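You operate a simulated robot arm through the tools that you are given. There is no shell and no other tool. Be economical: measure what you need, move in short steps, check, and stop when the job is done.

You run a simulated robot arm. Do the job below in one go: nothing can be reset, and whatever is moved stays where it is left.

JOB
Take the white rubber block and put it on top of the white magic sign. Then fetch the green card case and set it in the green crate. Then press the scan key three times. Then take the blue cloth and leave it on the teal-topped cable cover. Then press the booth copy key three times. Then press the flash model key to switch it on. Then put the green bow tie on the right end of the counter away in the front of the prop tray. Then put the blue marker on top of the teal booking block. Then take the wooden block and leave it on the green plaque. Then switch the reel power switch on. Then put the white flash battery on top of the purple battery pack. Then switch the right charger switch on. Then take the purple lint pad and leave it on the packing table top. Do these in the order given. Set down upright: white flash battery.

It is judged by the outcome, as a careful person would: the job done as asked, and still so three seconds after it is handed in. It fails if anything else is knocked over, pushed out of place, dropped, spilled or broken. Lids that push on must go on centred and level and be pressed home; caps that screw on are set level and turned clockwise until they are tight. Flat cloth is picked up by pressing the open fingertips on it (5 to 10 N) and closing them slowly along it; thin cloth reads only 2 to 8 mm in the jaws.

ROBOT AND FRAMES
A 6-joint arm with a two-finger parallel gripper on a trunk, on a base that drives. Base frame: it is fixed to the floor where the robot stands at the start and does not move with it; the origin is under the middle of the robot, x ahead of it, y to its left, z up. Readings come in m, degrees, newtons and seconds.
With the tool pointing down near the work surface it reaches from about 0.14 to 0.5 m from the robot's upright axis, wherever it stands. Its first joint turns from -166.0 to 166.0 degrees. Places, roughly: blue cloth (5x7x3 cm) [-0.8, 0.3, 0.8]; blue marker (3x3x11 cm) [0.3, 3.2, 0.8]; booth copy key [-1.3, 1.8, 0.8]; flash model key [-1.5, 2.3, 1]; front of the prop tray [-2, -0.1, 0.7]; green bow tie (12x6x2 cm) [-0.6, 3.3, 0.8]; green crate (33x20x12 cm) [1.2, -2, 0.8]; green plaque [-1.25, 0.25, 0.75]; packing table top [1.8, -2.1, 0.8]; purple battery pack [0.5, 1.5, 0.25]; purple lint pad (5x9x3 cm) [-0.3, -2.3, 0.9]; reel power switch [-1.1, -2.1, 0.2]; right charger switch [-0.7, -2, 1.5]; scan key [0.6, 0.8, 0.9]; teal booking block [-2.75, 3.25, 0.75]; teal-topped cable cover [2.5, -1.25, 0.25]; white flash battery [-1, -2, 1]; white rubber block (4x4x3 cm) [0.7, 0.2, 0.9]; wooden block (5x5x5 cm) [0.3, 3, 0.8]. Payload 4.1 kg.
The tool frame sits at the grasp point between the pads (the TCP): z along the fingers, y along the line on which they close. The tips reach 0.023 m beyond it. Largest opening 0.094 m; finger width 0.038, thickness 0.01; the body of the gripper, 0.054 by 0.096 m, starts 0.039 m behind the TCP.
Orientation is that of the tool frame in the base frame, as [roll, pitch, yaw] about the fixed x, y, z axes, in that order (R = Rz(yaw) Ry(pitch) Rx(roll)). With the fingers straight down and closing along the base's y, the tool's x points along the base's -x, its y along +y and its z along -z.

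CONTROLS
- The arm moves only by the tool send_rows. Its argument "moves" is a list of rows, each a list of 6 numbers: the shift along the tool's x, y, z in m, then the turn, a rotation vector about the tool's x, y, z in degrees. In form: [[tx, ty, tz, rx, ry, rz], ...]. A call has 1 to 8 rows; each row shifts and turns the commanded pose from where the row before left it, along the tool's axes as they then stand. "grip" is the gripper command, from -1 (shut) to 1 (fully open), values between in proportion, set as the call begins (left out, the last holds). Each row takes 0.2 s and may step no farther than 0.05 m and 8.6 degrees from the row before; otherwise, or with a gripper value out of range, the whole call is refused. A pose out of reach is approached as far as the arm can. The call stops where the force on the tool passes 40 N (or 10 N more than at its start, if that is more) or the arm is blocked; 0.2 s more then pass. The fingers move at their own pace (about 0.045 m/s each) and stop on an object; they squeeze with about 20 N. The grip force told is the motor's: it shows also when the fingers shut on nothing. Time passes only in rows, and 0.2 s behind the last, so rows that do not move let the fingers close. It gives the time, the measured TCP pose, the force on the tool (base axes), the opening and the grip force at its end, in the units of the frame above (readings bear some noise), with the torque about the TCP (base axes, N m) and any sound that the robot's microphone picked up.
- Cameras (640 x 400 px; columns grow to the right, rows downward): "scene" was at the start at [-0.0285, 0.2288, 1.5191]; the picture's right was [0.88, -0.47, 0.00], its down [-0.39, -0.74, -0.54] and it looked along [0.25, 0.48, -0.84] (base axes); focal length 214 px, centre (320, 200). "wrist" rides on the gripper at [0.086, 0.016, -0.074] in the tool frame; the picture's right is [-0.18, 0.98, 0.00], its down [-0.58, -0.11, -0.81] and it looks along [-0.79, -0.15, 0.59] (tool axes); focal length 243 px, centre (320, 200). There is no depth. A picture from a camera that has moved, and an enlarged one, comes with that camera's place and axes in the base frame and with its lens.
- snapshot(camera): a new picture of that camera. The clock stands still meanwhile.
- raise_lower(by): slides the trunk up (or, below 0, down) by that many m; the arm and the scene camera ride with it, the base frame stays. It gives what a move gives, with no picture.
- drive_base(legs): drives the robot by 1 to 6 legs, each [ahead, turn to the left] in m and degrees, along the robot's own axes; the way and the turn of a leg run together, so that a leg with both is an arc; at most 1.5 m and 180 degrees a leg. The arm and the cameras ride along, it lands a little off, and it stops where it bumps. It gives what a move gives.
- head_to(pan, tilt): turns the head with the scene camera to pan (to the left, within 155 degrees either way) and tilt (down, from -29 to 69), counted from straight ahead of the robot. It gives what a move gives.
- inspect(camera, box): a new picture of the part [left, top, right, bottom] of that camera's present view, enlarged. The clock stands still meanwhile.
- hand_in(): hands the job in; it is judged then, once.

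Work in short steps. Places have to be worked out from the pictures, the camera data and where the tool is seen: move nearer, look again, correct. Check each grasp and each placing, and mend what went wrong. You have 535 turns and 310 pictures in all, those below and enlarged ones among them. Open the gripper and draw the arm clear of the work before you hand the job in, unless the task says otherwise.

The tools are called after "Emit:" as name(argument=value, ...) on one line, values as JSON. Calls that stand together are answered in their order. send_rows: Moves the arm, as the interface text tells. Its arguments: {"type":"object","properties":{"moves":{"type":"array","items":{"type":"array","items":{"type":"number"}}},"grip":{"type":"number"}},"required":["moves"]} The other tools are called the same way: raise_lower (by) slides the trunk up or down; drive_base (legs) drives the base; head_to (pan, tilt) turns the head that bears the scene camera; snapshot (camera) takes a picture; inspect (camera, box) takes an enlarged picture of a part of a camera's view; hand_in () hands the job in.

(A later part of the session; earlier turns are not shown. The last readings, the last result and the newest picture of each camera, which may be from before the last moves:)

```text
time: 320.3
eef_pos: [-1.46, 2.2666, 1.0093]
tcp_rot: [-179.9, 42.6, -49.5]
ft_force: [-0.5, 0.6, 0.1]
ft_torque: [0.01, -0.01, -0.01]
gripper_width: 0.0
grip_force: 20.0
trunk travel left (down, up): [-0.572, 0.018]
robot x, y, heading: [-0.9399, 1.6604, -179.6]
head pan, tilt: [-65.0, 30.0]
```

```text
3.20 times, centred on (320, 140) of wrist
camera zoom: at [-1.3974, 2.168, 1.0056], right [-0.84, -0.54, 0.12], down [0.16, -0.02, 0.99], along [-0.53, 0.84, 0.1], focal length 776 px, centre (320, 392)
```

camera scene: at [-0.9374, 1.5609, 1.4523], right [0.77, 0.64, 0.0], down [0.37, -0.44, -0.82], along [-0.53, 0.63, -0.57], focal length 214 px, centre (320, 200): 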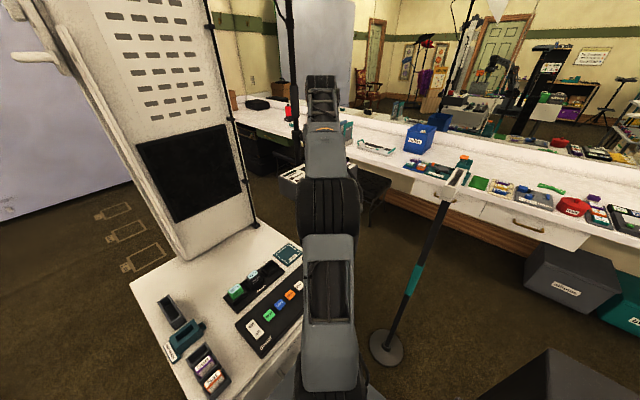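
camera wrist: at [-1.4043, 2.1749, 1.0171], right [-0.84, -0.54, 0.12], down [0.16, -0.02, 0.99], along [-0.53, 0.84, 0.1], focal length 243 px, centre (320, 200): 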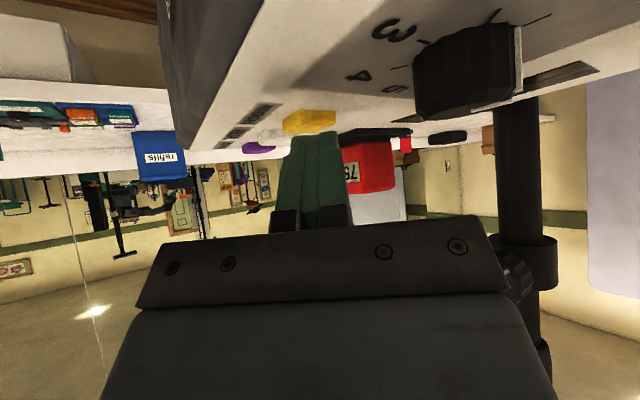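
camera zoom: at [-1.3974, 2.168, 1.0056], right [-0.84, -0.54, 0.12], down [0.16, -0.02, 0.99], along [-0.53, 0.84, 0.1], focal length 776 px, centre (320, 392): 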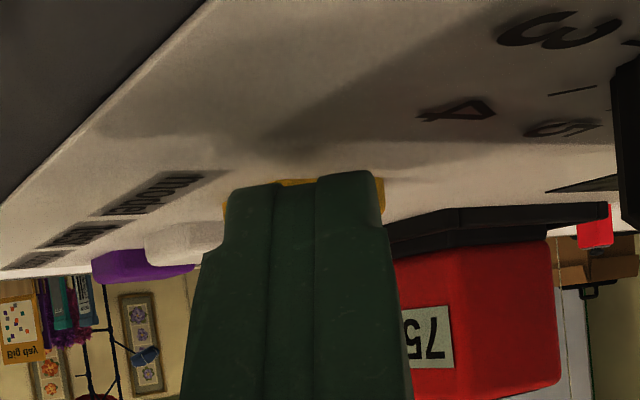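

Combining four views, the key is really at about (-1.486, 2.306, 0.985) - farther than I pressed (I only touched the panel). I retract and reposition the base about 0.2 m further along the booth to reach it comfortably.

Emit:
send_rows(moves=[[-0.002, 0, -0.02, 0, 0, 0], [0.0107, 0, -0.0438, 0, 0, 0], [0.0107, 0, -0.0438, 0, 0, 0], [0.0107, 0, -0.0438, 0, 0, 0], [0.0107, 0, -0.0438, 0, 0, 0], [0.0107, 0, -0.0438, 0, 0, 0], [0.0107, 0, -0.0438, 0, 0, 0], [0.0107, 0, -0.0438, 0, 0, 0]])

Emit:
drive_base(legs=[[-0.25, 0], [0, -60], [0.25, 0], [0, 60], [0.1, 0]])

Emit:
head_to(pan=-50, tilt=35)

Emit:
snapshot(camera="scene")

```text
time: 322.1
eef_pos: [-1.2803, 2.0564, 1.2011]
tcp_rot: [-180.0, 42.6, -49.5]
ft_force: [0.3, -0.6, -0.3]
ft_torque: [-0.02, -0.01, 0.04]
gripper_width: 0.0
grip_force: 20.0
trunk travel left (down, up): [-0.572, 0.018]
robot x, y, heading: [-0.9403, 1.6588, -179.7]
head pan, tilt: [-65.0, 30.0]
```

```text
time: 331.4
eef_pos: [-1.2712, 2.2578, 1.2007]
tcp_rot: [-180.0, 42.5, -47.7]
ft_force: [0.9, 0.6, -0.3]
ft_torque: [-0.03, -0.06, 0.0]
gripper_width: 0.0003
grip_force: 19.6
trunk travel left (down, up): [-0.572, 0.018]
robot x, y, heading: [-0.9155, 1.8695, -178.3]
head pan, tilt: [-65.0, 30.0]
```

```text
time: 332.1
eef_pos: [-1.2709, 2.2574, 1.2]
tcp_rot: [-180.0, 42.6, -47.6]
ft_force: [-0.3, -0.2, -0.4]
ft_torque: [-0.02, 0.0, -0.01]
gripper_width: 0.0
grip_force: 20.0
trunk travel left (down, up): [-0.572, 0.018]
robot x, y, heading: [-0.9171, 1.8731, -178.3]
head pan, tilt: [-50.0, 35.0]
```

```text
199 pictures are left
camera scene: at [-0.9094, 1.7724, 1.6223], right [0.74, 0.67, 0.0], down [0.38, -0.43, -0.82], along [-0.55, 0.61, -0.57], focal length 214 px, centre (320, 200)
```

scene: 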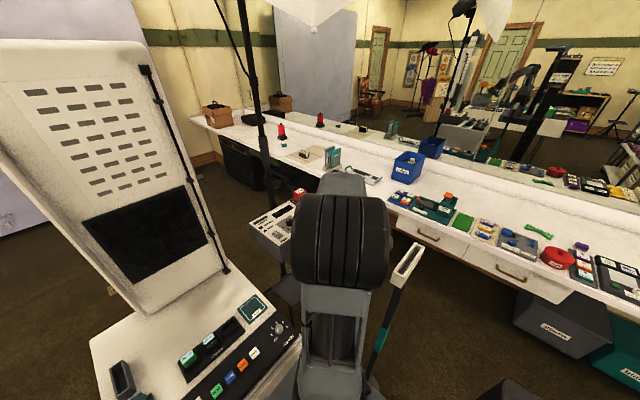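

Base is at (-0.917, 1.873); the key is now 0.715 m away. I reduce tilt to about 20° and move above the key.

Emit:
send_rows(moves=[[0, 0, 0, 0, 7.5, 0], [0, 0, 0, 0, 7.5, 0], [0, 0, 0, 0, 7.5, 0], [-0.0315, 0.0252, 0.0221, 0, 0, 0], [-0.0315, 0.0252, 0.0221, 0, 0, 0], [-0.0315, 0.0252, 0.0221, 0, 0, 0], [-0.0315, 0.0252, 0.0221, 0, 0, 0]])

Emit:
snapshot(camera="wrist")

```text
time: 333.7
eef_pos: [-1.4471, 2.3022, 1.1597]
tcp_rot: [180.0, 20.0, -47.6]
ft_force: [-0.2, 0.4, 0.3]
ft_torque: [-0.01, -0.01, 0.03]
gripper_width: 0.0001
grip_force: 19.6
trunk travel left (down, up): [-0.572, 0.018]
robot x, y, heading: [-0.9134, 1.8717, -178.1]
head pan, tilt: [-50.0, 35.0]
```

```text
198 pictures are left
camera wrist: at [-1.3872, 2.2108, 1.1992], right [-0.84, -0.54, 0.06], down [-0.1, 0.27, 0.96], along [-0.53, 0.8, -0.29], focal length 243 px, centre (320, 200)
```

wrist: 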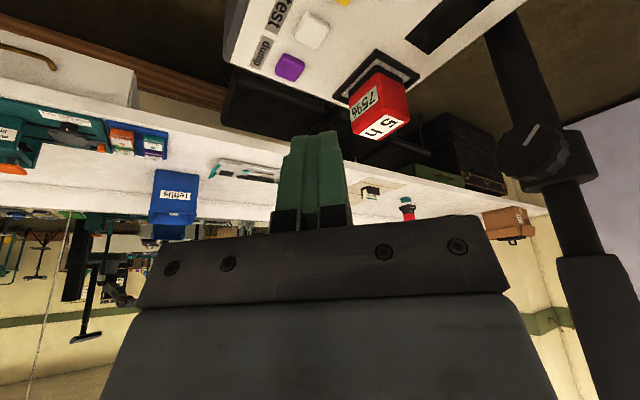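

Neighbour keys confirm yellow at about (-1.487, 2.306). Descend above it.

Emit:
send_rows(moves=[[0.0028, 0.0087, 0.0408, 0, 0, 0], [0.0028, 0.0087, 0.0408, 0, 0, 0], [0.0028, 0.0087, 0.0408, 0, 0, 0]])

Emit:
inspect(camera="wrist", box=[160, 0, 480, 200])

```text
time: 334.5
eef_pos: [-1.4894, 2.311, 1.0414]
tcp_rot: [180.0, 20.2, -47.7]
ft_force: [-0.8, -0.8, -0.7]
ft_torque: [0.01, 0.05, 0.03]
gripper_width: 0.0
grip_force: 19.8
trunk travel left (down, up): [-0.572, 0.018]
robot x, y, heading: [-0.913, 1.8684, -178.0]
head pan, tilt: [-50.0, 35.0]
```

```text
2.00 times, centred on (320, 100) of wrist
camera zoom: at [-1.4284, 2.2199, 1.0812], right [-0.84, -0.53, 0.06], down [-0.1, 0.27, 0.96], along [-0.53, 0.8, -0.28], focal length 485 px, centre (320, 400)
```

zoom: 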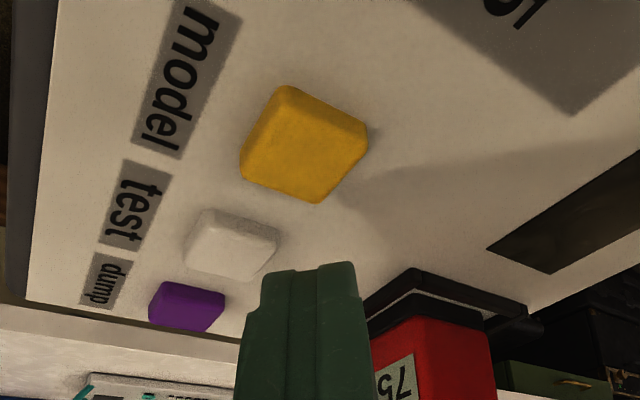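

Aligned. Press straight down.

Emit:
send_rows(moves=[[0.0051, 0, 0.0141, 0, 0, 0], [0.0017, 0, 0.0047, 0, 0, 0]])

Emit:
send_rows(moves=[[0.001, 0, 0.0028, 0, 0, 0]])

Emit:
send_rows(moves=[[0.001, 0, 0.0028, 0, 0, 0]])

Emit:
send_rows(moves=[[0.001, 0, 0.0028, 0, 0, 0]])

```text
time: 335.1
eef_pos: [-1.4887, 2.309, 1.0212]
tcp_rot: [-179.9, 20.1, -47.5]
ft_force: [-0.4, 1.2, 0.0]
ft_torque: [-0.01, 0.02, -0.01]
gripper_width: 0.0
grip_force: 20.4
trunk travel left (down, up): [-0.572, 0.018]
robot x, y, heading: [-0.9104, 1.8691, -178.0]
head pan, tilt: [-50.0, 35.0]
```

```text
time: 335.5
eef_pos: [-1.4879, 2.3091, 1.0183]
tcp_rot: [180.0, 20.0, -47.6]
ft_force: [0.5, -0.6, 0.0]
ft_torque: [0.0, 0.02, -0.01]
gripper_width: 0.0001
grip_force: 19.4
trunk travel left (down, up): [-0.572, 0.018]
robot x, y, heading: [-0.9153, 1.8694, -178.1]
head pan, tilt: [-50.0, 35.0]
```

```text
time: 335.9
eef_pos: [-1.4875, 2.3081, 1.0165]
tcp_rot: [179.9, 20.0, -47.6]
ft_force: [-0.4, 0.5, -0.3]
ft_torque: [0.04, 0.0, 0.01]
gripper_width: 0.0
grip_force: 20.3
trunk travel left (down, up): [-0.572, 0.018]
robot x, y, heading: [-0.9097, 1.8691, -178.1]
head pan, tilt: [-50.0, 35.0]
```

```text
time: 336.3
eef_pos: [-1.4863, 2.3092, 1.0144]
tcp_rot: [180.0, 20.2, -47.6]
ft_force: [-0.7, 0.6, 1.8]
ft_torque: [-0.02, -0.03, 0.0]
gripper_width: 0.0
grip_force: 20.1
trunk travel left (down, up): [-0.572, 0.018]
robot x, y, heading: [-0.9144, 1.8724, -177.8]
head pan, tilt: [-50.0, 35.0]
heard: click
```

Click heard at the model key. Lift straight up and look.

Emit:
send_rows(moves=[[-0.0051, 0, -0.0141, 0, 0, 0], [-0.0102, 0, -0.0282, 0, 0, 0], [-0.0137, 0, -0.0376, 0, 0, 0], [-0.0137, 0, -0.0376, 0, 0, 0]])

Emit:
inspect(camera="wrist", box=[160, 0, 480, 200])

Emit:
head_to(pan=-45, tilt=10)

Emit:
snapshot(camera="scene")

```text
time: 337.3
eef_pos: [-1.487, 2.3048, 1.1407]
tcp_rot: [-180.0, 20.1, -47.6]
ft_force: [0.3, -0.5, 0.1]
ft_torque: [0.04, 0.01, 0.0]
gripper_width: 0.0
grip_force: 20.0
trunk travel left (down, up): [-0.572, 0.018]
robot x, y, heading: [-0.9128, 1.872, -178.3]
head pan, tilt: [-50.0, 35.0]
```

```text
2.00 times, centred on (320, 100) of wrist
camera zoom: at [-1.4267, 2.2137, 1.1798], right [-0.84, -0.54, 0.06], down [-0.1, 0.27, 0.96], along [-0.53, 0.8, -0.28], focal length 485 px, centre (320, 400)
```

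zoom: 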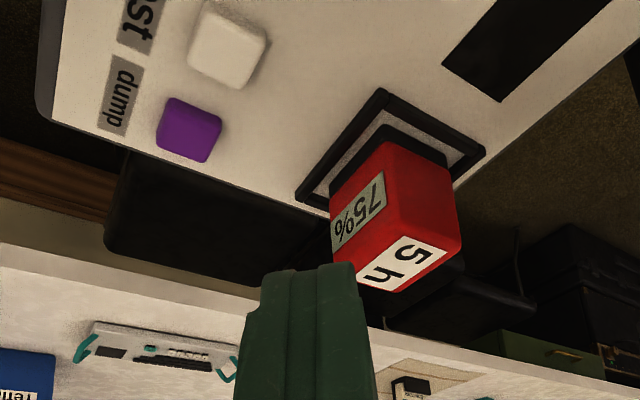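

```text
time: 338.2
eef_pos: [-1.4876, 2.3049, 1.1394]
tcp_rot: [180.0, 20.1, -47.5]
ft_force: [-0.5, 0.7, -0.3]
ft_torque: [0.02, -0.02, -0.02]
gripper_width: 0.0
grip_force: 20.2
trunk travel left (down, up): [-0.572, 0.018]
robot x, y, heading: [-0.9141, 1.8707, -178.1]
head pan, tilt: [-45.0, 10.0]
```

```text
195 pictures are left
camera scene: at [-0.9186, 1.7704, 1.6624], right [0.68, 0.73, 0.0], down [0.13, -0.12, -0.98], along [-0.72, 0.67, -0.17], focal length 214 px, centre (320, 200)
```

scene: 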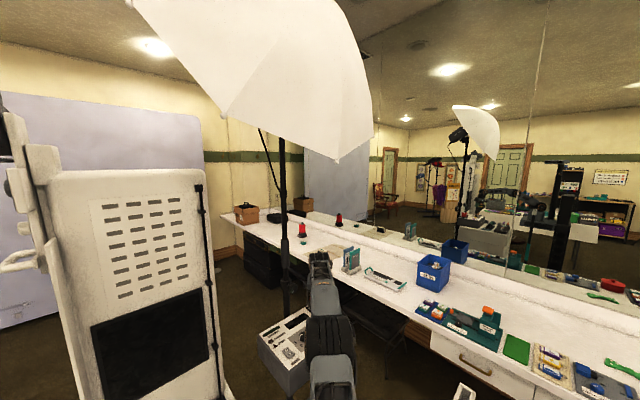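

Next: the green bow tie on the mirror counter. I retract, level the tool and drive over.

Emit:
send_rows(moves=[[0.039, 0, -0.0143, 0, 0, 0], [0.039, 0, -0.0143, 0, 0, 0], [0.039, 0, -0.0143, 0, 0, 0], [0.039, 0, -0.0143, 0, 0, 0], [0.039, 0, -0.0143, 0, 0, 0], [0, 0, 0, 0, 6.7, 0], [0, 0, 0, 0, 6.7, 0], [0, 0, 0, 0, 6.7, 0]])

Emit:
drive_base(legs=[[-0.3, 0], [0, -92]])

Emit:
head_to(pan=0, tilt=30)

Emit:
snapshot(camera="scene")

```text
time: 340.0
eef_pos: [-1.347, 2.1541, 1.1391]
tcp_rot: [-179.9, -0.1, -47.6]
ft_force: [1.1, -0.8, -0.6]
ft_torque: [-0.04, -0.03, -0.02]
gripper_width: 0.0
grip_force: 20.5
trunk travel left (down, up): [-0.572, 0.018]
robot x, y, heading: [-0.9163, 1.8703, -178.1]
head pan, tilt: [-45.0, 10.0]
```

```text
time: 345.9
eef_pos: [-0.3194, 2.3029, 1.1375]
tcp_rot: [-180.0, 0.1, -139.4]
ft_force: [0.5, 0.2, 0.2]
ft_torque: [0.01, -0.02, -0.06]
gripper_width: 0.0
grip_force: 19.4
trunk travel left (down, up): [-0.572, 0.018]
robot x, y, heading: [-0.6182, 1.8762, 89.8]
head pan, tilt: [-45.0, 10.0]
```

```text
time: 347.1
eef_pos: [-0.3189, 2.3021, 1.1387]
tcp_rot: [-180.0, 0.1, -139.4]
ft_force: [0.9, -0.5, -0.1]
ft_torque: [0.02, 0.02, -0.02]
gripper_width: 0.0
grip_force: 19.7
trunk travel left (down, up): [-0.572, 0.018]
robot x, y, heading: [-0.6188, 1.8822, 90.3]
head pan, tilt: [0.0, 30.0]
```

```text
194 pictures are left
camera scene: at [-0.7843, 1.9108, 1.6301], right [1.0, 0.0, 0.0], down [0.0, -0.5, -0.87], along [0.0, 0.87, -0.5], focal length 214 px, centre (320, 200)
```

scene: 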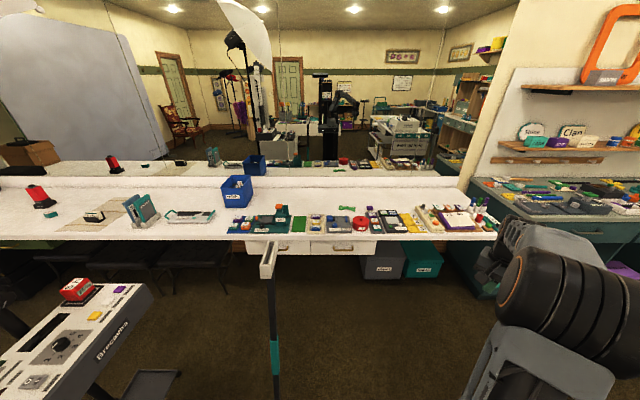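

Bow tie at about (-0.60, 3.24, 0.8). I drive to the counter edge in front of it.

Emit:
drive_base(legs=[[0.75, 0]])

Emit:
head_to(pan=-15, tilt=50)

Emit:
snapshot(camera="scene")

Emit:
snapshot(camera="wrist")

```text
time: 351.1
eef_pos: [-0.3195, 3.0509, 1.138]
tcp_rot: [179.9, -0.1, -139.5]
ft_force: [-0.2, 0.4, 0.0]
ft_torque: [0.02, 0.01, 0.02]
gripper_width: 0.0002
grip_force: 19.7
trunk travel left (down, up): [-0.572, 0.018]
robot x, y, heading: [-0.6206, 2.6312, 90.4]
head pan, tilt: [0.0, 30.0]
```

```text
time: 351.9
eef_pos: [-0.3187, 3.0519, 1.1397]
tcp_rot: [-179.9, 0.0, -139.5]
ft_force: [-0.7, -0.2, -0.3]
ft_torque: [0.01, 0.02, -0.01]
gripper_width: 0.0001
grip_force: 19.9
trunk travel left (down, up): [-0.572, 0.018]
robot x, y, heading: [-0.6187, 2.6295, 90.0]
head pan, tilt: [-15.0, 50.0]
```

```text
193 pictures are left
camera scene: at [-0.7653, 2.6441, 1.6006], right [0.97, -0.26, 0.0], down [-0.2, -0.74, -0.64], along [0.17, 0.62, -0.77], focal length 214 px, centre (320, 200)
```

scene: 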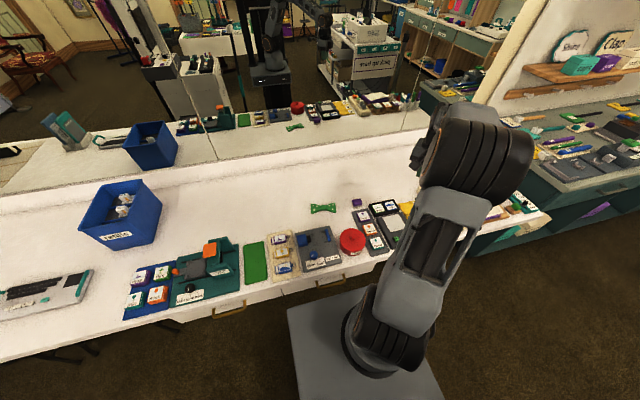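

```text
192 pictures are left
camera wrist: at [-0.3956, 3.0062, 1.2127], right [-0.5, 0.87, 0.0], down [0.51, 0.29, 0.81], along [0.7, 0.4, -0.59], focal length 243 px, centre (320, 200)
```

wrist: 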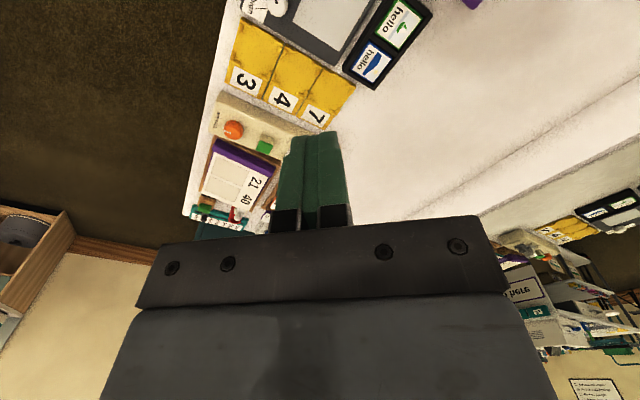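

Emit:
inspect(camera="scene", box=[270, 170, 390, 250])

```text
5.00 times, centred on (330, 210) of scene
camera zoom: at [-0.7653, 2.6441, 1.6006], right [0.97, -0.26, 0.0], down [-0.2, -0.74, -0.64], along [0.17, 0.62, -0.77], focal length 1072 px, centre (270, 150)
```

zoom: 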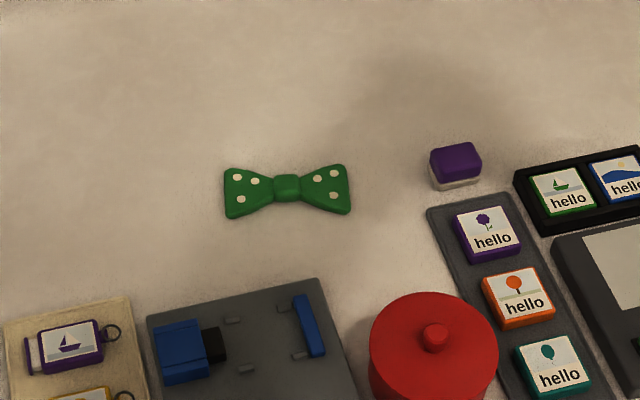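

Bow tie centre about (-0.581, 3.253, 0.78), long axis turned about -12°. I align the fingers across its knot and come above.

Emit:
send_rows(moves=[[0, 0, 0, 0, 0, 7.13], [0, 0, 0, 0, 0, 7.13], [0, 0, 0, 0, 0, 7.13], [0, 0, 0, 0, 0, 7.13]], grip=0.7)

Emit:
send_rows(moves=[[0.0306, 0.0359, 0, 0, 0, 0], [0.0306, 0.0359, 0, 0, 0, 0], [0.0306, 0.0359, 0, 0, 0, 0], [0.0306, 0.0359, 0, 0, 0, 0], [0.0306, 0.0359, 0, 0, 0, 0], [0.0306, 0.0359, 0, 0, 0, 0], [0.0306, 0.0359, 0, 0, 0, 0]])

Emit:
send_rows(moves=[[0, 0, 0.045, 0, 0, 0], [0, 0, 0.045, 0, 0, 0], [0, 0, 0.045, 0, 0, 0], [0, 0, 0.045, 0, 0, 0]])

Emit:
snapshot(camera="wrist")

Emit:
inspect(camera="scene", box=[270, 170, 390, 250])

```text
time: 352.9
eef_pos: [-0.3182, 3.0521, 1.1382]
tcp_rot: [-180.0, -0.1, -168.2]
ft_force: [0.0, 0.6, 0.0]
ft_torque: [0.02, 0.0, 0.0]
gripper_width: 0.0801
grip_force: 0.1
trunk travel left (down, up): [-0.572, 0.018]
robot x, y, heading: [-0.6182, 2.6311, 89.7]
head pan, tilt: [-15.0, 50.0]
```

```text
time: 354.6
eef_pos: [-0.5849, 3.2547, 1.1397]
tcp_rot: [-180.0, 0.0, -168.2]
ft_force: [-0.8, -0.3, -0.1]
ft_torque: [0.03, 0.01, -0.02]
gripper_width: 0.0798
grip_force: 0.0
trunk travel left (down, up): [-0.572, 0.018]
robot x, y, heading: [-0.6177, 2.6303, 90.2]
head pan, tilt: [-15.0, 50.0]
```

```text
time: 355.6
eef_pos: [-0.581, 3.2546, 0.9591]
tcp_rot: [180.0, 0.0, -168.1]
ft_force: [0.1, 0.7, 0.2]
ft_torque: [0.0, -0.01, -0.01]
gripper_width: 0.0801
grip_force: 0.0
trunk travel left (down, up): [-0.572, 0.018]
robot x, y, heading: [-0.6182, 2.6291, 90.0]
head pan, tilt: [-15.0, 50.0]
```

```text
190 pictures are left
camera wrist: at [-0.6684, 3.251, 1.0328], right [-0.02, 1.0, 0.0], down [0.59, 0.01, 0.81], along [0.81, 0.02, -0.59], focal length 243 px, centre (320, 200)
```

wrist: 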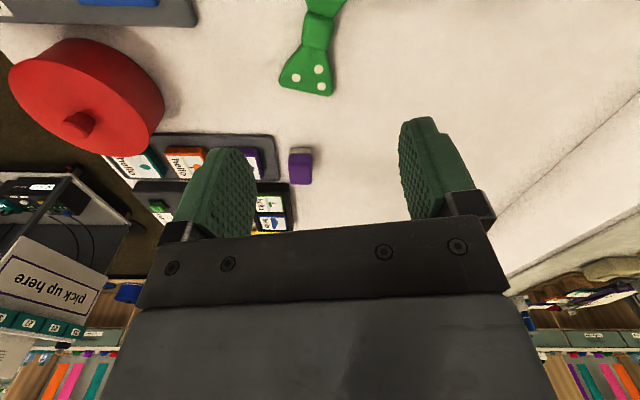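

```text
5.00 times, centred on (330, 210) of scene
camera zoom: at [-0.7654, 2.6446, 1.6006], right [0.97, -0.26, 0.0], down [-0.2, -0.74, -0.64], along [0.17, 0.62, -0.77], focal length 1072 px, centre (270, 150)
```

zoom: 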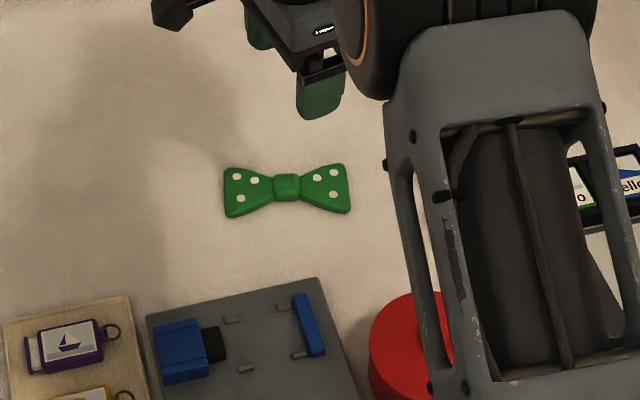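

Knot at (-0.585, 3.252), aligned. Descend.

Emit:
send_rows(moves=[[0.004, -0.002, 0.045, 0, 0, 0], [0, 0, 0.045, 0, 0, 0], [0, 0, 0.04, 0, 0, 0]])

Emit:
snapshot(camera="wrist")

```text
time: 356.4
eef_pos: [-0.5848, 3.2479, 0.8286]
tcp_rot: [180.0, 0.1, -168.0]
ft_force: [-0.2, -0.2, 0.0]
ft_torque: [0.04, -0.02, 0.03]
gripper_width: 0.0797
grip_force: 0.1
trunk travel left (down, up): [-0.572, 0.018]
robot x, y, heading: [-0.6174, 2.6278, 90.1]
head pan, tilt: [-15.0, 50.0]
```

```text
188 pictures are left
camera wrist: at [-0.6729, 3.2452, 0.9028], right [-0.02, 1.0, 0.0], down [0.59, 0.01, 0.81], along [0.81, 0.02, -0.59], focal length 243 px, centre (320, 200)
```

wrist: 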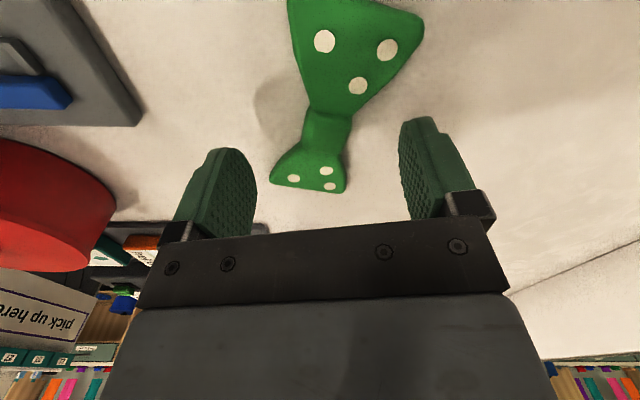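

Emit:
send_rows(moves=[[0.001, 0.003, 0.025, 0, 0, 0], [0, 0, 0.006, 0, 0, 0]])

Emit:
send_rows(moves=[[0, 0, 0.005, 0, 0, 0]])

Emit:
send_rows(moves=[[0, 0, 0.004, 0, 0, 0]])

```text
time: 356.9
eef_pos: [-0.586, 3.2529, 0.8036]
tcp_rot: [179.5, 0.2, -168.2]
ft_force: [0.7, 0.0, 27.4]
ft_torque: [-1.36, 0.16, 0.04]
gripper_width: 0.0798
grip_force: 0.8
trunk travel left (down, up): [-0.572, 0.018]
robot x, y, heading: [-0.6165, 2.6288, 89.8]
head pan, tilt: [-15.0, 50.0]
```

```text
time: 357.3
eef_pos: [-0.5867, 3.2549, 0.8024]
tcp_rot: [179.5, 0.2, -167.9]
ft_force: [-1.3, -7.2, 17.9]
ft_torque: [-1.08, 0.11, -0.07]
gripper_width: 0.0833
grip_force: 3.4
trunk travel left (down, up): [-0.572, 0.018]
robot x, y, heading: [-0.6165, 2.6296, 90.1]
head pan, tilt: [-15.0, 50.0]
stopped in row 1: the force on the tool passed its limit (the readings are from after the stop); the commanded pose is now the measured one
```

```text
time: 357.7
eef_pos: [-0.5861, 3.2554, 0.8032]
tcp_rot: [179.4, 0.1, -167.9]
ft_force: [-1.3, -12.2, 20.2]
ft_torque: [-1.28, 0.17, 0.03]
gripper_width: 0.085
grip_force: 6.5
trunk travel left (down, up): [-0.572, 0.018]
robot x, y, heading: [-0.6173, 2.627, 89.8]
head pan, tilt: [-15.0, 50.0]
stopped in row 1: the force on the tool passed its limit (the readings are from after the stop); the commanded pose is now the measured one
```

A finger touches something at TCP z≈0.803. I lift 6 mm and check.

Emit:
send_rows(moves=[[0, -0.003, -0.006, 0, 0, 0], [0, 0, 0, 0, 0, 0]])

Emit:
snapshot(camera="wrist")

Emit:
inspect(camera="scene", box=[270, 150, 390, 230])

```text
time: 358.3
eef_pos: [-0.5844, 3.2547, 0.8048]
tcp_rot: [179.4, 0.0, -168.0]
ft_force: [0.3, 0.5, 0.0]
ft_torque: [0.03, -0.02, 0.0]
gripper_width: 0.0799
grip_force: 0.0
trunk travel left (down, up): [-0.572, 0.018]
robot x, y, heading: [-0.6156, 2.6288, 89.8]
head pan, tilt: [-15.0, 50.0]
```

```text
187 pictures are left
camera wrist: at [-0.6735, 3.2509, 0.8798], right [-0.02, 1.0, 0.01], down [0.59, 0.0, 0.81], along [0.81, 0.03, -0.59], focal length 243 px, centre (320, 200)
```

wrist: 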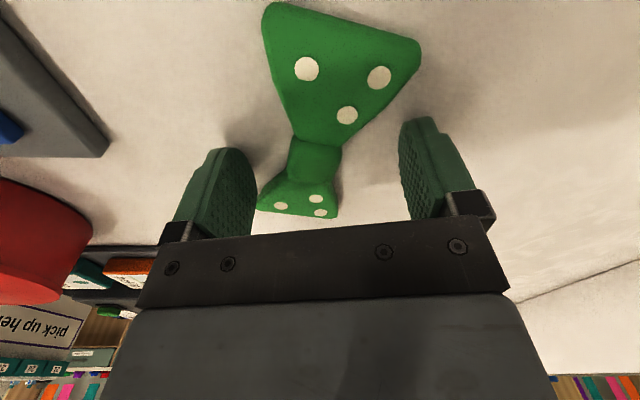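

```text
5.00 times, centred on (330, 190) of scene
camera zoom: at [-0.7654, 2.6444, 1.6004], right [0.97, -0.26, 0.0], down [-0.2, -0.74, -0.64], along [0.17, 0.62, -0.77], focal length 1072 px, centre (270, 250)
```

zoom: 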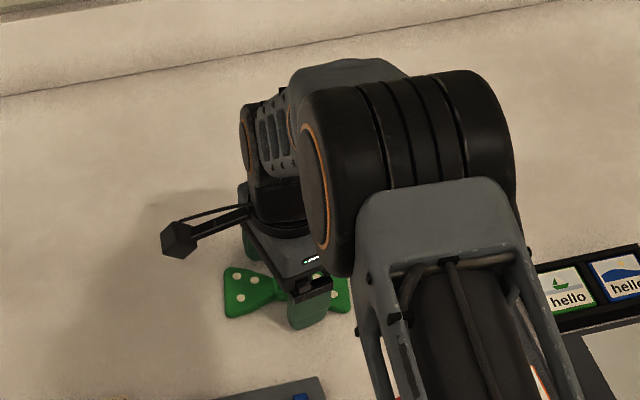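

Only the table (z≈0.78) was touched; the knot lies between the fingers. Close.

Emit:
send_rows(moves=[[0, 0, 0, 0, 0, 0], [0, 0, 0, 0, 0, 0], [0, 0, 0, 0, 0, 0], [0, 0, 0, 0, 0, 0], [0, 0, 0, 0, 0, 0]], grip=-1)

Emit:
send_rows(moves=[[0, 0, -0.02, 0, 0, 0], [0, 0, -0.04, 0, 0, 0], [0, 0, -0.05, 0, 0, 0]])

Emit:
snapshot(camera="wrist")

```text
time: 359.5
eef_pos: [-0.5861, 3.2544, 0.807]
tcp_rot: [179.4, 0.0, -168.1]
ft_force: [-0.1, -0.6, 1.1]
ft_torque: [-0.02, -0.02, -0.03]
gripper_width: 0.0286
grip_force: 19.9
trunk travel left (down, up): [-0.572, 0.018]
robot x, y, heading: [-0.6164, 2.6285, 89.9]
head pan, tilt: [-15.0, 50.0]
```

```text
time: 360.3
eef_pos: [-0.5866, 3.2514, 0.9183]
tcp_rot: [179.4, 0.1, -168.1]
ft_force: [-0.7, -0.1, -0.3]
ft_torque: [0.04, -0.04, 0.0]
gripper_width: 0.0282
grip_force: 20.1
trunk travel left (down, up): [-0.572, 0.018]
robot x, y, heading: [-0.62, 2.6306, 90.2]
head pan, tilt: [-15.0, 50.0]
```

```text
185 pictures are left
camera wrist: at [-0.6742, 3.2484, 0.9918], right [-0.02, 1.0, 0.01], down [0.59, 0.01, 0.81], along [0.81, 0.03, -0.59], focal length 243 px, centre (320, 200)
```

wrist: 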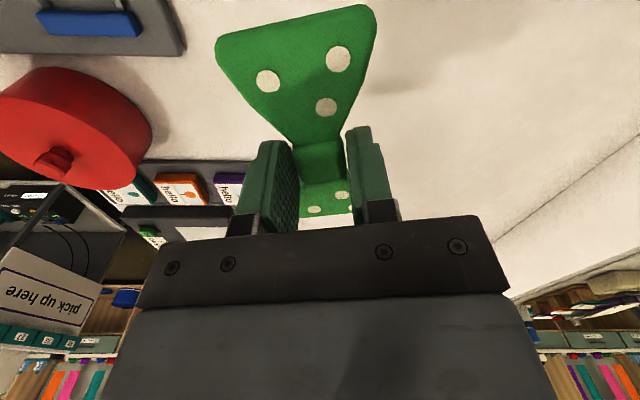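

Bow tie held. Raise, pull in, and drive toward the prop tray to the west of the prop table.

Emit:
send_rows(moves=[[0, 0, -0.045, 0, 0, 0], [0, 0, -0.045, 0, 0, 0], [0, 0, -0.045, 0, 0, 0], [0, 0, -0.045, 0, 0, 0], [0.009, -0.0415, 0, 0, 0, 0], [0.009, -0.0415, 0, 0, 0, 0], [0.009, -0.0415, 0, 0, 0, 0], [0.009, -0.0415, 0, 0, 0, 0]])

Emit:
drive_base(legs=[[-1.5, 0], [0, 90], [0.5, 0]])

Emit:
head_to(pan=15, tilt=35)

Emit:
snapshot(camera="scene")

```text
time: 362.1
eef_pos: [-0.5869, 3.0789, 1.096]
tcp_rot: [179.3, 0.1, -167.9]
ft_force: [-0.1, 0.1, -0.5]
ft_torque: [0.0, 0.02, -0.01]
gripper_width: 0.0281
grip_force: 20.1
trunk travel left (down, up): [-0.572, 0.018]
robot x, y, heading: [-0.6198, 2.6333, 89.9]
head pan, tilt: [-15.0, 50.0]
```

```text
time: 375.8
eef_pos: [-1.5478, 1.1489, 1.0962]
tcp_rot: [179.4, 0.1, -76.1]
ft_force: [-0.5, -1.6, -0.5]
ft_torque: [0.0, 0.0, -0.02]
gripper_width: 0.0275
grip_force: 19.8
trunk travel left (down, up): [-0.572, 0.018]
robot x, y, heading: [-1.0954, 1.1345, -178.1]
head pan, tilt: [-15.0, 50.0]
```

```text
time: 376.7
eef_pos: [-1.5465, 1.1476, 1.0953]
tcp_rot: [179.4, 0.0, -76.2]
ft_force: [0.7, 0.1, -0.2]
ft_torque: [-0.04, -0.01, 0.02]
gripper_width: 0.0277
grip_force: 20.4
trunk travel left (down, up): [-0.572, 0.018]
robot x, y, heading: [-1.0916, 1.1333, -177.9]
head pan, tilt: [15.0, 35.0]
```

```text
184 pictures are left
camera scene: at [-1.1146, 0.9438, 1.6223], right [-0.29, 0.96, 0.0], down [0.55, 0.17, -0.82], along [-0.78, -0.24, -0.57], focal length 214 px, centre (320, 200)
```

scene: 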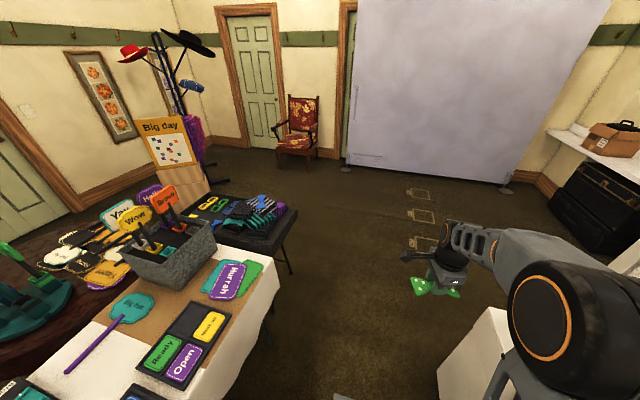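

Emit:
inspect(camera="scene", box=[160, 160, 320, 270])

```text
3.64 times, centred on (240, 215) of scene
camera zoom: at [-1.1146, 0.9438, 1.6223], right [-0.29, 0.96, 0.0], down [0.55, 0.17, -0.82], along [-0.78, -0.24, -0.57], focal length 780 px, centre (611, 146)
```

zoom: 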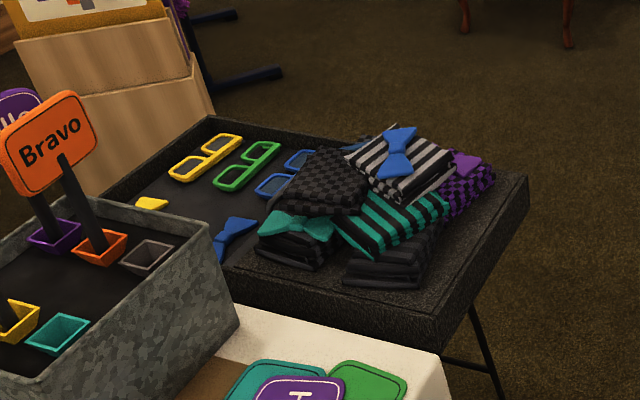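

The prop tray spans x -2.2…-1.82, y from about -0.3 to 0.44; bow ties lie along its near (east) row with a gap around (-1.92, -0.09). I drive round to the tray's open west side.

Emit:
drive_base(legs=[[1.41, -2], [0, 90], [0.95, 0]])

Emit:
head_to(pan=70, tilt=50)

Emit:
snapshot(camera="scene")

```text
time: 392.3
eef_pos: [-2.535, -0.3113, 1.0958]
tcp_rot: [179.4, 0.1, 12.3]
ft_force: [0.3, -0.6, -0.7]
ft_torque: [0.02, -0.04, -0.02]
gripper_width: 0.0275
grip_force: 20.4
trunk travel left (down, up): [-0.572, 0.018]
robot x, y, heading: [-2.505, 0.1407, -89.7]
head pan, tilt: [15.0, 35.0]
```

```text
time: 393.5
eef_pos: [-2.5355, -0.3101, 1.096]
tcp_rot: [179.4, 0.0, 12.3]
ft_force: [0.0, 0.0, -0.4]
ft_torque: [-0.02, -0.02, 0.0]
gripper_width: 0.0276
grip_force: 20.0
trunk travel left (down, up): [-0.572, 0.018]
robot x, y, heading: [-2.5071, 0.1388, -89.8]
head pan, tilt: [70.0, 50.0]
```

```text
182 pictures are left
camera scene: at [-2.2694, 0.177, 1.6006], right [-0.34, -0.94, 0.0], down [-0.72, 0.26, -0.64], along [0.61, -0.22, -0.77], focal length 214 px, centre (320, 200)
```

scene: 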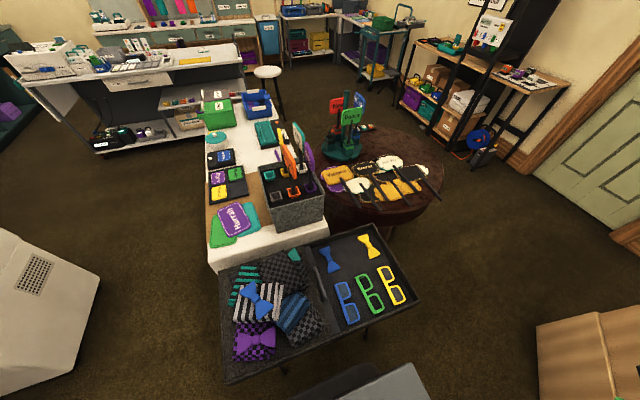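

Emit:
inspect(camera="scene", box=[220, 220, 430, 350])

```text
3.05 times, centred on (325, 285) of scene
camera zoom: at [-2.2694, 0.177, 1.6006], right [-0.34, -0.94, 0.0], down [-0.72, 0.26, -0.64], along [0.61, -0.22, -0.77], focal length 654 px, centre (305, -59)
```

zoom: 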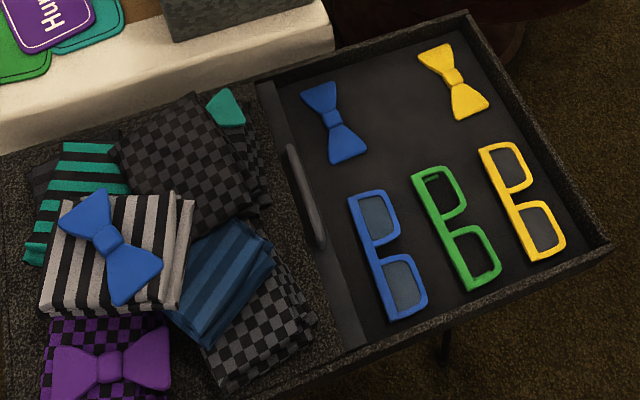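

The compartment has blue and yellow bow ties with an empty slot between them at about (-1.891, -0.10), long axis along x. I turn the tool so the bow's long axis lies along x.

Emit:
send_rows(moves=[[0, 0, 0, 0, 0, -8.4], [0, 0, 0, 0, 0, -8.4], [0, 0, 0, 0, 0, -8.4], [0, 0, 0, 0, 0, -8.4], [0, 0, 0, 0, 0, -8.4], [0, 0, 0, 0, 0, -8.4], [0, 0, 0, 0, 0, -8.4]])

Emit:
send_rows(moves=[[0, 0, 0, 0, 0, -8.4], [0, 0, 0, 0, 0, -8.4], [0, 0, 0, 0, 0, -8.4], [0, 0, 0, 0, 0, -8.4], [0, 0, 0, 0, 0, -8.4], [0, 0, 0, 0, 0, -8.4], [0, 0, 0, 0, 0, -8.4]])

Emit:
send_rows(moves=[[0, 0, 0, 0, 0, -8.4], [0, 0, 0, 0, 0, -8.4], [0, 0, 0, 0, 0, -8.4], [0, 0, 0, 0, 0, -8.4], [0, 0, 0, 0, 0, -8.4], [0, 0, 0, 0, 0, -8.1]])

Emit:
snapshot(camera="wrist")

```text
time: 395.1
eef_pos: [-2.5355, -0.3106, 1.0946]
tcp_rot: [179.7, 0.6, 71.2]
ft_force: [0.6, 0.0, -0.2]
ft_torque: [0.0, 0.04, -0.02]
gripper_width: 0.0275
grip_force: 20.1
trunk travel left (down, up): [-0.572, 0.018]
robot x, y, heading: [-2.5057, 0.1423, -89.6]
head pan, tilt: [70.0, 50.0]
```

```text
time: 396.7
eef_pos: [-2.5351, -0.3092, 1.095]
tcp_rot: [-179.5, 0.4, 129.9]
ft_force: [-0.1, 0.7, -0.2]
ft_torque: [0.01, 0.01, 0.0]
gripper_width: 0.0276
grip_force: 20.0
trunk travel left (down, up): [-0.572, 0.018]
robot x, y, heading: [-2.5045, 0.1409, -89.8]
head pan, tilt: [70.0, 50.0]
```

```text
time: 398.1
eef_pos: [-2.5355, -0.3102, 1.0952]
tcp_rot: [-179.4, -0.1, -179.8]
ft_force: [0.0, 0.4, -0.5]
ft_torque: [0.01, -0.01, 0.0]
gripper_width: 0.0274
grip_force: 19.5
trunk travel left (down, up): [-0.572, 0.018]
robot x, y, heading: [-2.5052, 0.1383, -89.7]
head pan, tilt: [70.0, 50.0]
```

```text
180 pictures are left
camera wrist: at [-2.6216, -0.2948, 1.1694], right [0.18, 0.98, -0.01], down [0.58, -0.1, 0.81], along [0.79, -0.15, -0.59], focal length 243 px, centre (320, 200)
```

wrist: 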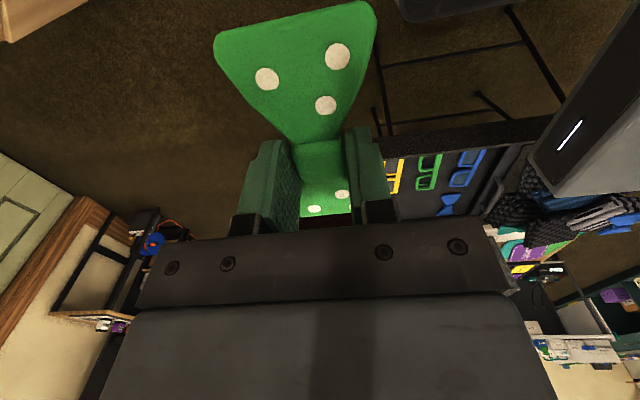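

The bow is aligned with the tool. Move over the slot at height.

Emit:
send_rows(moves=[[-0.046, 0.015, 0, 0, 0, 0], [-0.046, 0.015, 0, 0, 0, 0], [-0.046, 0.015, 0, 0, 0, 0], [-0.046, 0.015, 0, 0, 0, 0], [-0.046, 0.015, 0, 0, 0, 0], [-0.046, 0.015, 0, 0, 0, 0], [-0.046, 0.015, 0, 0, 0, 0], [-0.046, 0.015, 0, 0, 0, 0]])

Emit:
send_rows(moves=[[-0.046, 0.015, 0, 0, 0, 0], [-0.046, 0.015, 0, 0, 0, 0], [-0.046, 0.015, 0, 0, 0, 0], [-0.046, 0.015, 0, 0, 0, 0], [-0.046, 0.015, 0, 0, 0, 0]])

Emit:
raise_lower(by=-0.2)

Emit:
snapshot(camera="wrist")

Emit:
snapshot(camera="scene")

```text
time: 399.9
eef_pos: [-2.166, -0.1879, 1.0955]
tcp_rot: [-179.4, -0.1, 179.9]
ft_force: [-0.2, -0.7, -0.1]
ft_torque: [0.01, -0.03, -0.03]
gripper_width: 0.0273
grip_force: 20.1
trunk travel left (down, up): [-0.572, 0.018]
robot x, y, heading: [-2.5101, 0.1419, -89.5]
head pan, tilt: [70.0, 50.0]
```

```text
time: 401.1
eef_pos: [-1.9365, -0.1136, 1.0916]
tcp_rot: [-179.3, -0.1, 179.9]
ft_force: [-0.7, -0.2, -0.9]
ft_torque: [0.0, 0.03, 0.0]
gripper_width: 0.0278
grip_force: 19.9
trunk travel left (down, up): [-0.572, 0.018]
robot x, y, heading: [-2.511, 0.1397, -89.7]
head pan, tilt: [70.0, 50.0]
```

```text
time: 403.3
eef_pos: [-1.9374, -0.1137, 0.8931]
tcp_rot: [-179.3, 0.1, -180.0]
ft_force: [0.2, 0.8, -0.7]
ft_torque: [0.0, 0.01, 0.03]
gripper_width: 0.0276
grip_force: 20.3
trunk travel left (down, up): [-0.372, 0.218]
robot x, y, heading: [-2.5087, 0.1418, -89.6]
head pan, tilt: [70.0, 50.0]
```

```text
179 pictures are left
camera wrist: at [-2.0238, -0.0981, 0.9669], right [0.18, 0.98, -0.01], down [0.58, -0.1, 0.81], along [0.79, -0.15, -0.59], focal length 243 px, centre (320, 200)
```

wrist: 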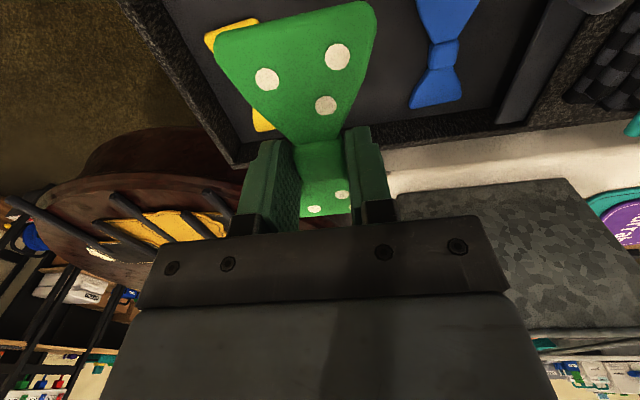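

```text
178 pictures are left
camera scene: at [-2.2692, 0.1771, 1.4006], right [-0.34, -0.94, 0.0], down [-0.72, 0.26, -0.64], along [0.61, -0.22, -0.77], focal length 214 px, centre (320, 200)
```

scene: 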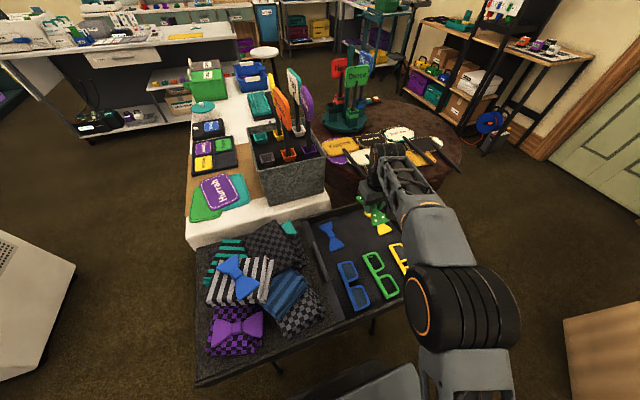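

Slot centre (-1.889, -0.10), floor about z 0.70. Move over and down part way.

Emit:
send_rows(moves=[[-0.024, 0.007, 0.02, 0, 0, 0], [-0.024, 0.007, 0.02, 0, 0, 0], [0, 0, 0.04, 0, 0, 0], [0, 0, 0.03, 0, 0, 0]])

Emit:
snapshot(camera="wrist")

Emit:
inspect(camera="scene", box=[290, 180, 450, 320])

```text
time: 404.3
eef_pos: [-1.8885, -0.1038, 0.7822]
tcp_rot: [-179.3, 0.0, 180.0]
ft_force: [0.2, 0.9, -0.2]
ft_torque: [0.01, -0.03, -0.01]
gripper_width: 0.0277
grip_force: 20.1
trunk travel left (down, up): [-0.372, 0.218]
robot x, y, heading: [-2.5055, 0.1442, -89.7]
head pan, tilt: [70.0, 50.0]
```

```text
177 pictures are left
camera wrist: at [-1.9755, -0.0882, 0.8572], right [0.18, 0.98, -0.01], down [0.58, -0.1, 0.81], along [0.79, -0.15, -0.59], focal length 243 px, centre (320, 200)
```

wrist: 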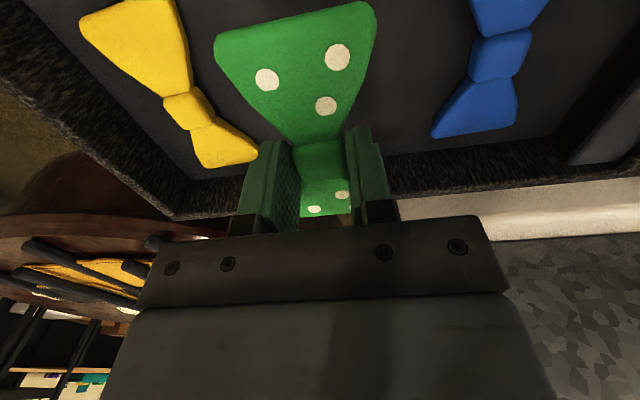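

```text
2.86 times, centred on (370, 250) of scene
camera zoom: at [-2.2691, 0.1771, 1.4005], right [-0.34, -0.94, 0.0], down [-0.72, 0.26, -0.64], along [0.61, -0.22, -0.77], focal length 613 px, centre (177, 57)
```

zoom: 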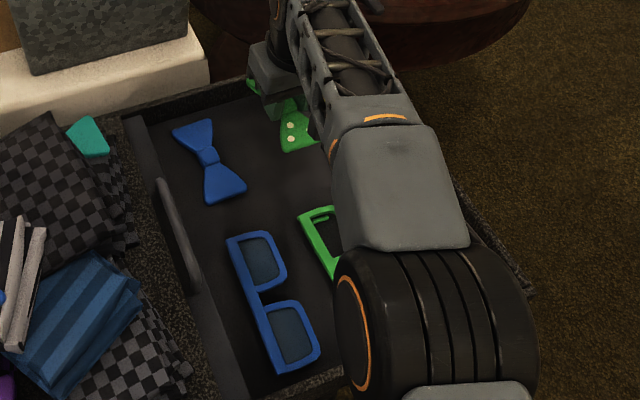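

Good alignment; shift back 7 mm and lower in steps.

Emit:
send_rows(moves=[[0.007, 0.003, 0.03, 0, 0, 0], [0, 0, 0.01, 0, 0, 0]])

Emit:
send_rows(moves=[[0, 0, 0.006, 0, 0, 0]])

Emit:
send_rows(moves=[[0, 0, 0.005, 0, 0, 0]])

Emit:
send_rows(moves=[[0, 0, 0.004, 0, 0, 0]])

```text
time: 404.9
eef_pos: [-1.8963, -0.0993, 0.7429]
tcp_rot: [-179.5, 0.0, 180.0]
ft_force: [0.0, 0.1, 0.3]
ft_torque: [-0.01, 0.0, -0.04]
gripper_width: 0.0274
grip_force: 19.9
trunk travel left (down, up): [-0.372, 0.218]
robot x, y, heading: [-2.5082, 0.1426, -89.6]
head pan, tilt: [70.0, 50.0]
```

```text
time: 405.3
eef_pos: [-1.8956, -0.0991, 0.7362]
tcp_rot: [-179.4, -0.1, -179.9]
ft_force: [-0.2, 0.0, 0.0]
ft_torque: [0.0, 0.0, -0.02]
gripper_width: 0.0276
grip_force: 20.2
trunk travel left (down, up): [-0.372, 0.218]
robot x, y, heading: [-2.5089, 0.1421, -89.7]
head pan, tilt: [70.0, 50.0]
```

```text
time: 405.7
eef_pos: [-1.8971, -0.0977, 0.7317]
tcp_rot: [-179.4, 0.1, -179.9]
ft_force: [0.3, -0.3, -0.4]
ft_torque: [0.0, -0.01, 0.01]
gripper_width: 0.0278
grip_force: 20.1
trunk travel left (down, up): [-0.372, 0.218]
robot x, y, heading: [-2.5041, 0.1421, -89.5]
head pan, tilt: [70.0, 50.0]
```

```text
time: 406.1
eef_pos: [-1.8974, -0.0994, 0.7293]
tcp_rot: [-179.4, 0.0, -180.0]
ft_force: [0.1, 0.1, 0.3]
ft_torque: [-0.01, 0.02, 0.02]
gripper_width: 0.0273
grip_force: 19.6
trunk travel left (down, up): [-0.372, 0.218]
robot x, y, heading: [-2.5082, 0.1408, -89.7]
head pan, tilt: [70.0, 50.0]
```

Emit:
send_rows(moves=[[0, 0, 0.004, 0, 0, 0]])

Emit:
send_rows(moves=[[0, 0, 0.004, 0, 0, 0]])

Emit:
send_rows(moves=[[0, 0, 0.003, 0, 0, 0]])

Emit:
snapshot(camera="wrist")

```text
time: 406.5
eef_pos: [-1.8969, -0.1, 0.725]
tcp_rot: [-179.5, 0.0, 179.9]
ft_force: [-0.2, 0.1, 2.3]
ft_torque: [0.11, -0.09, 0.01]
gripper_width: 0.0278
grip_force: 20.0
trunk travel left (down, up): [-0.372, 0.218]
robot x, y, heading: [-2.5073, 0.1399, -89.8]
head pan, tilt: [70.0, 50.0]
```

```text
time: 406.9
eef_pos: [-1.8965, -0.0994, 0.7234]
tcp_rot: [-179.2, 0.3, -180.0]
ft_force: [-2.7, 0.2, 21.3]
ft_torque: [0.25, 0.27, 0.04]
gripper_width: 0.0277
grip_force: 20.2
trunk travel left (down, up): [-0.372, 0.218]
robot x, y, heading: [-2.5084, 0.1424, -89.9]
head pan, tilt: [70.0, 50.0]
```

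```text
time: 407.3
eef_pos: [-1.8966, -0.0985, 0.7235]
tcp_rot: [-179.2, 0.6, -180.0]
ft_force: [-2.5, -1.9, 35.5]
ft_torque: [-0.06, 0.0, 0.02]
gripper_width: 0.0281
grip_force: 20.1
trunk travel left (down, up): [-0.372, 0.218]
robot x, y, heading: [-2.5097, 0.1398, -89.8]
head pan, tilt: [70.0, 50.0]
```

```text
175 pictures are left
camera wrist: at [-1.9837, -0.083, 0.7958], right [0.18, 0.98, -0.01], down [0.57, -0.1, 0.81], along [0.8, -0.16, -0.58], focal length 243 px, centre (320, 200)
```

wrist: 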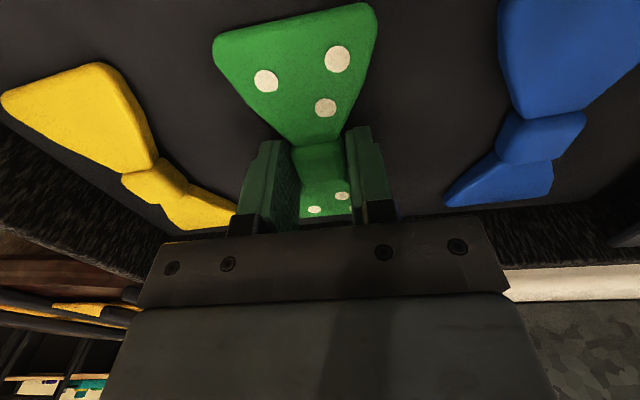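

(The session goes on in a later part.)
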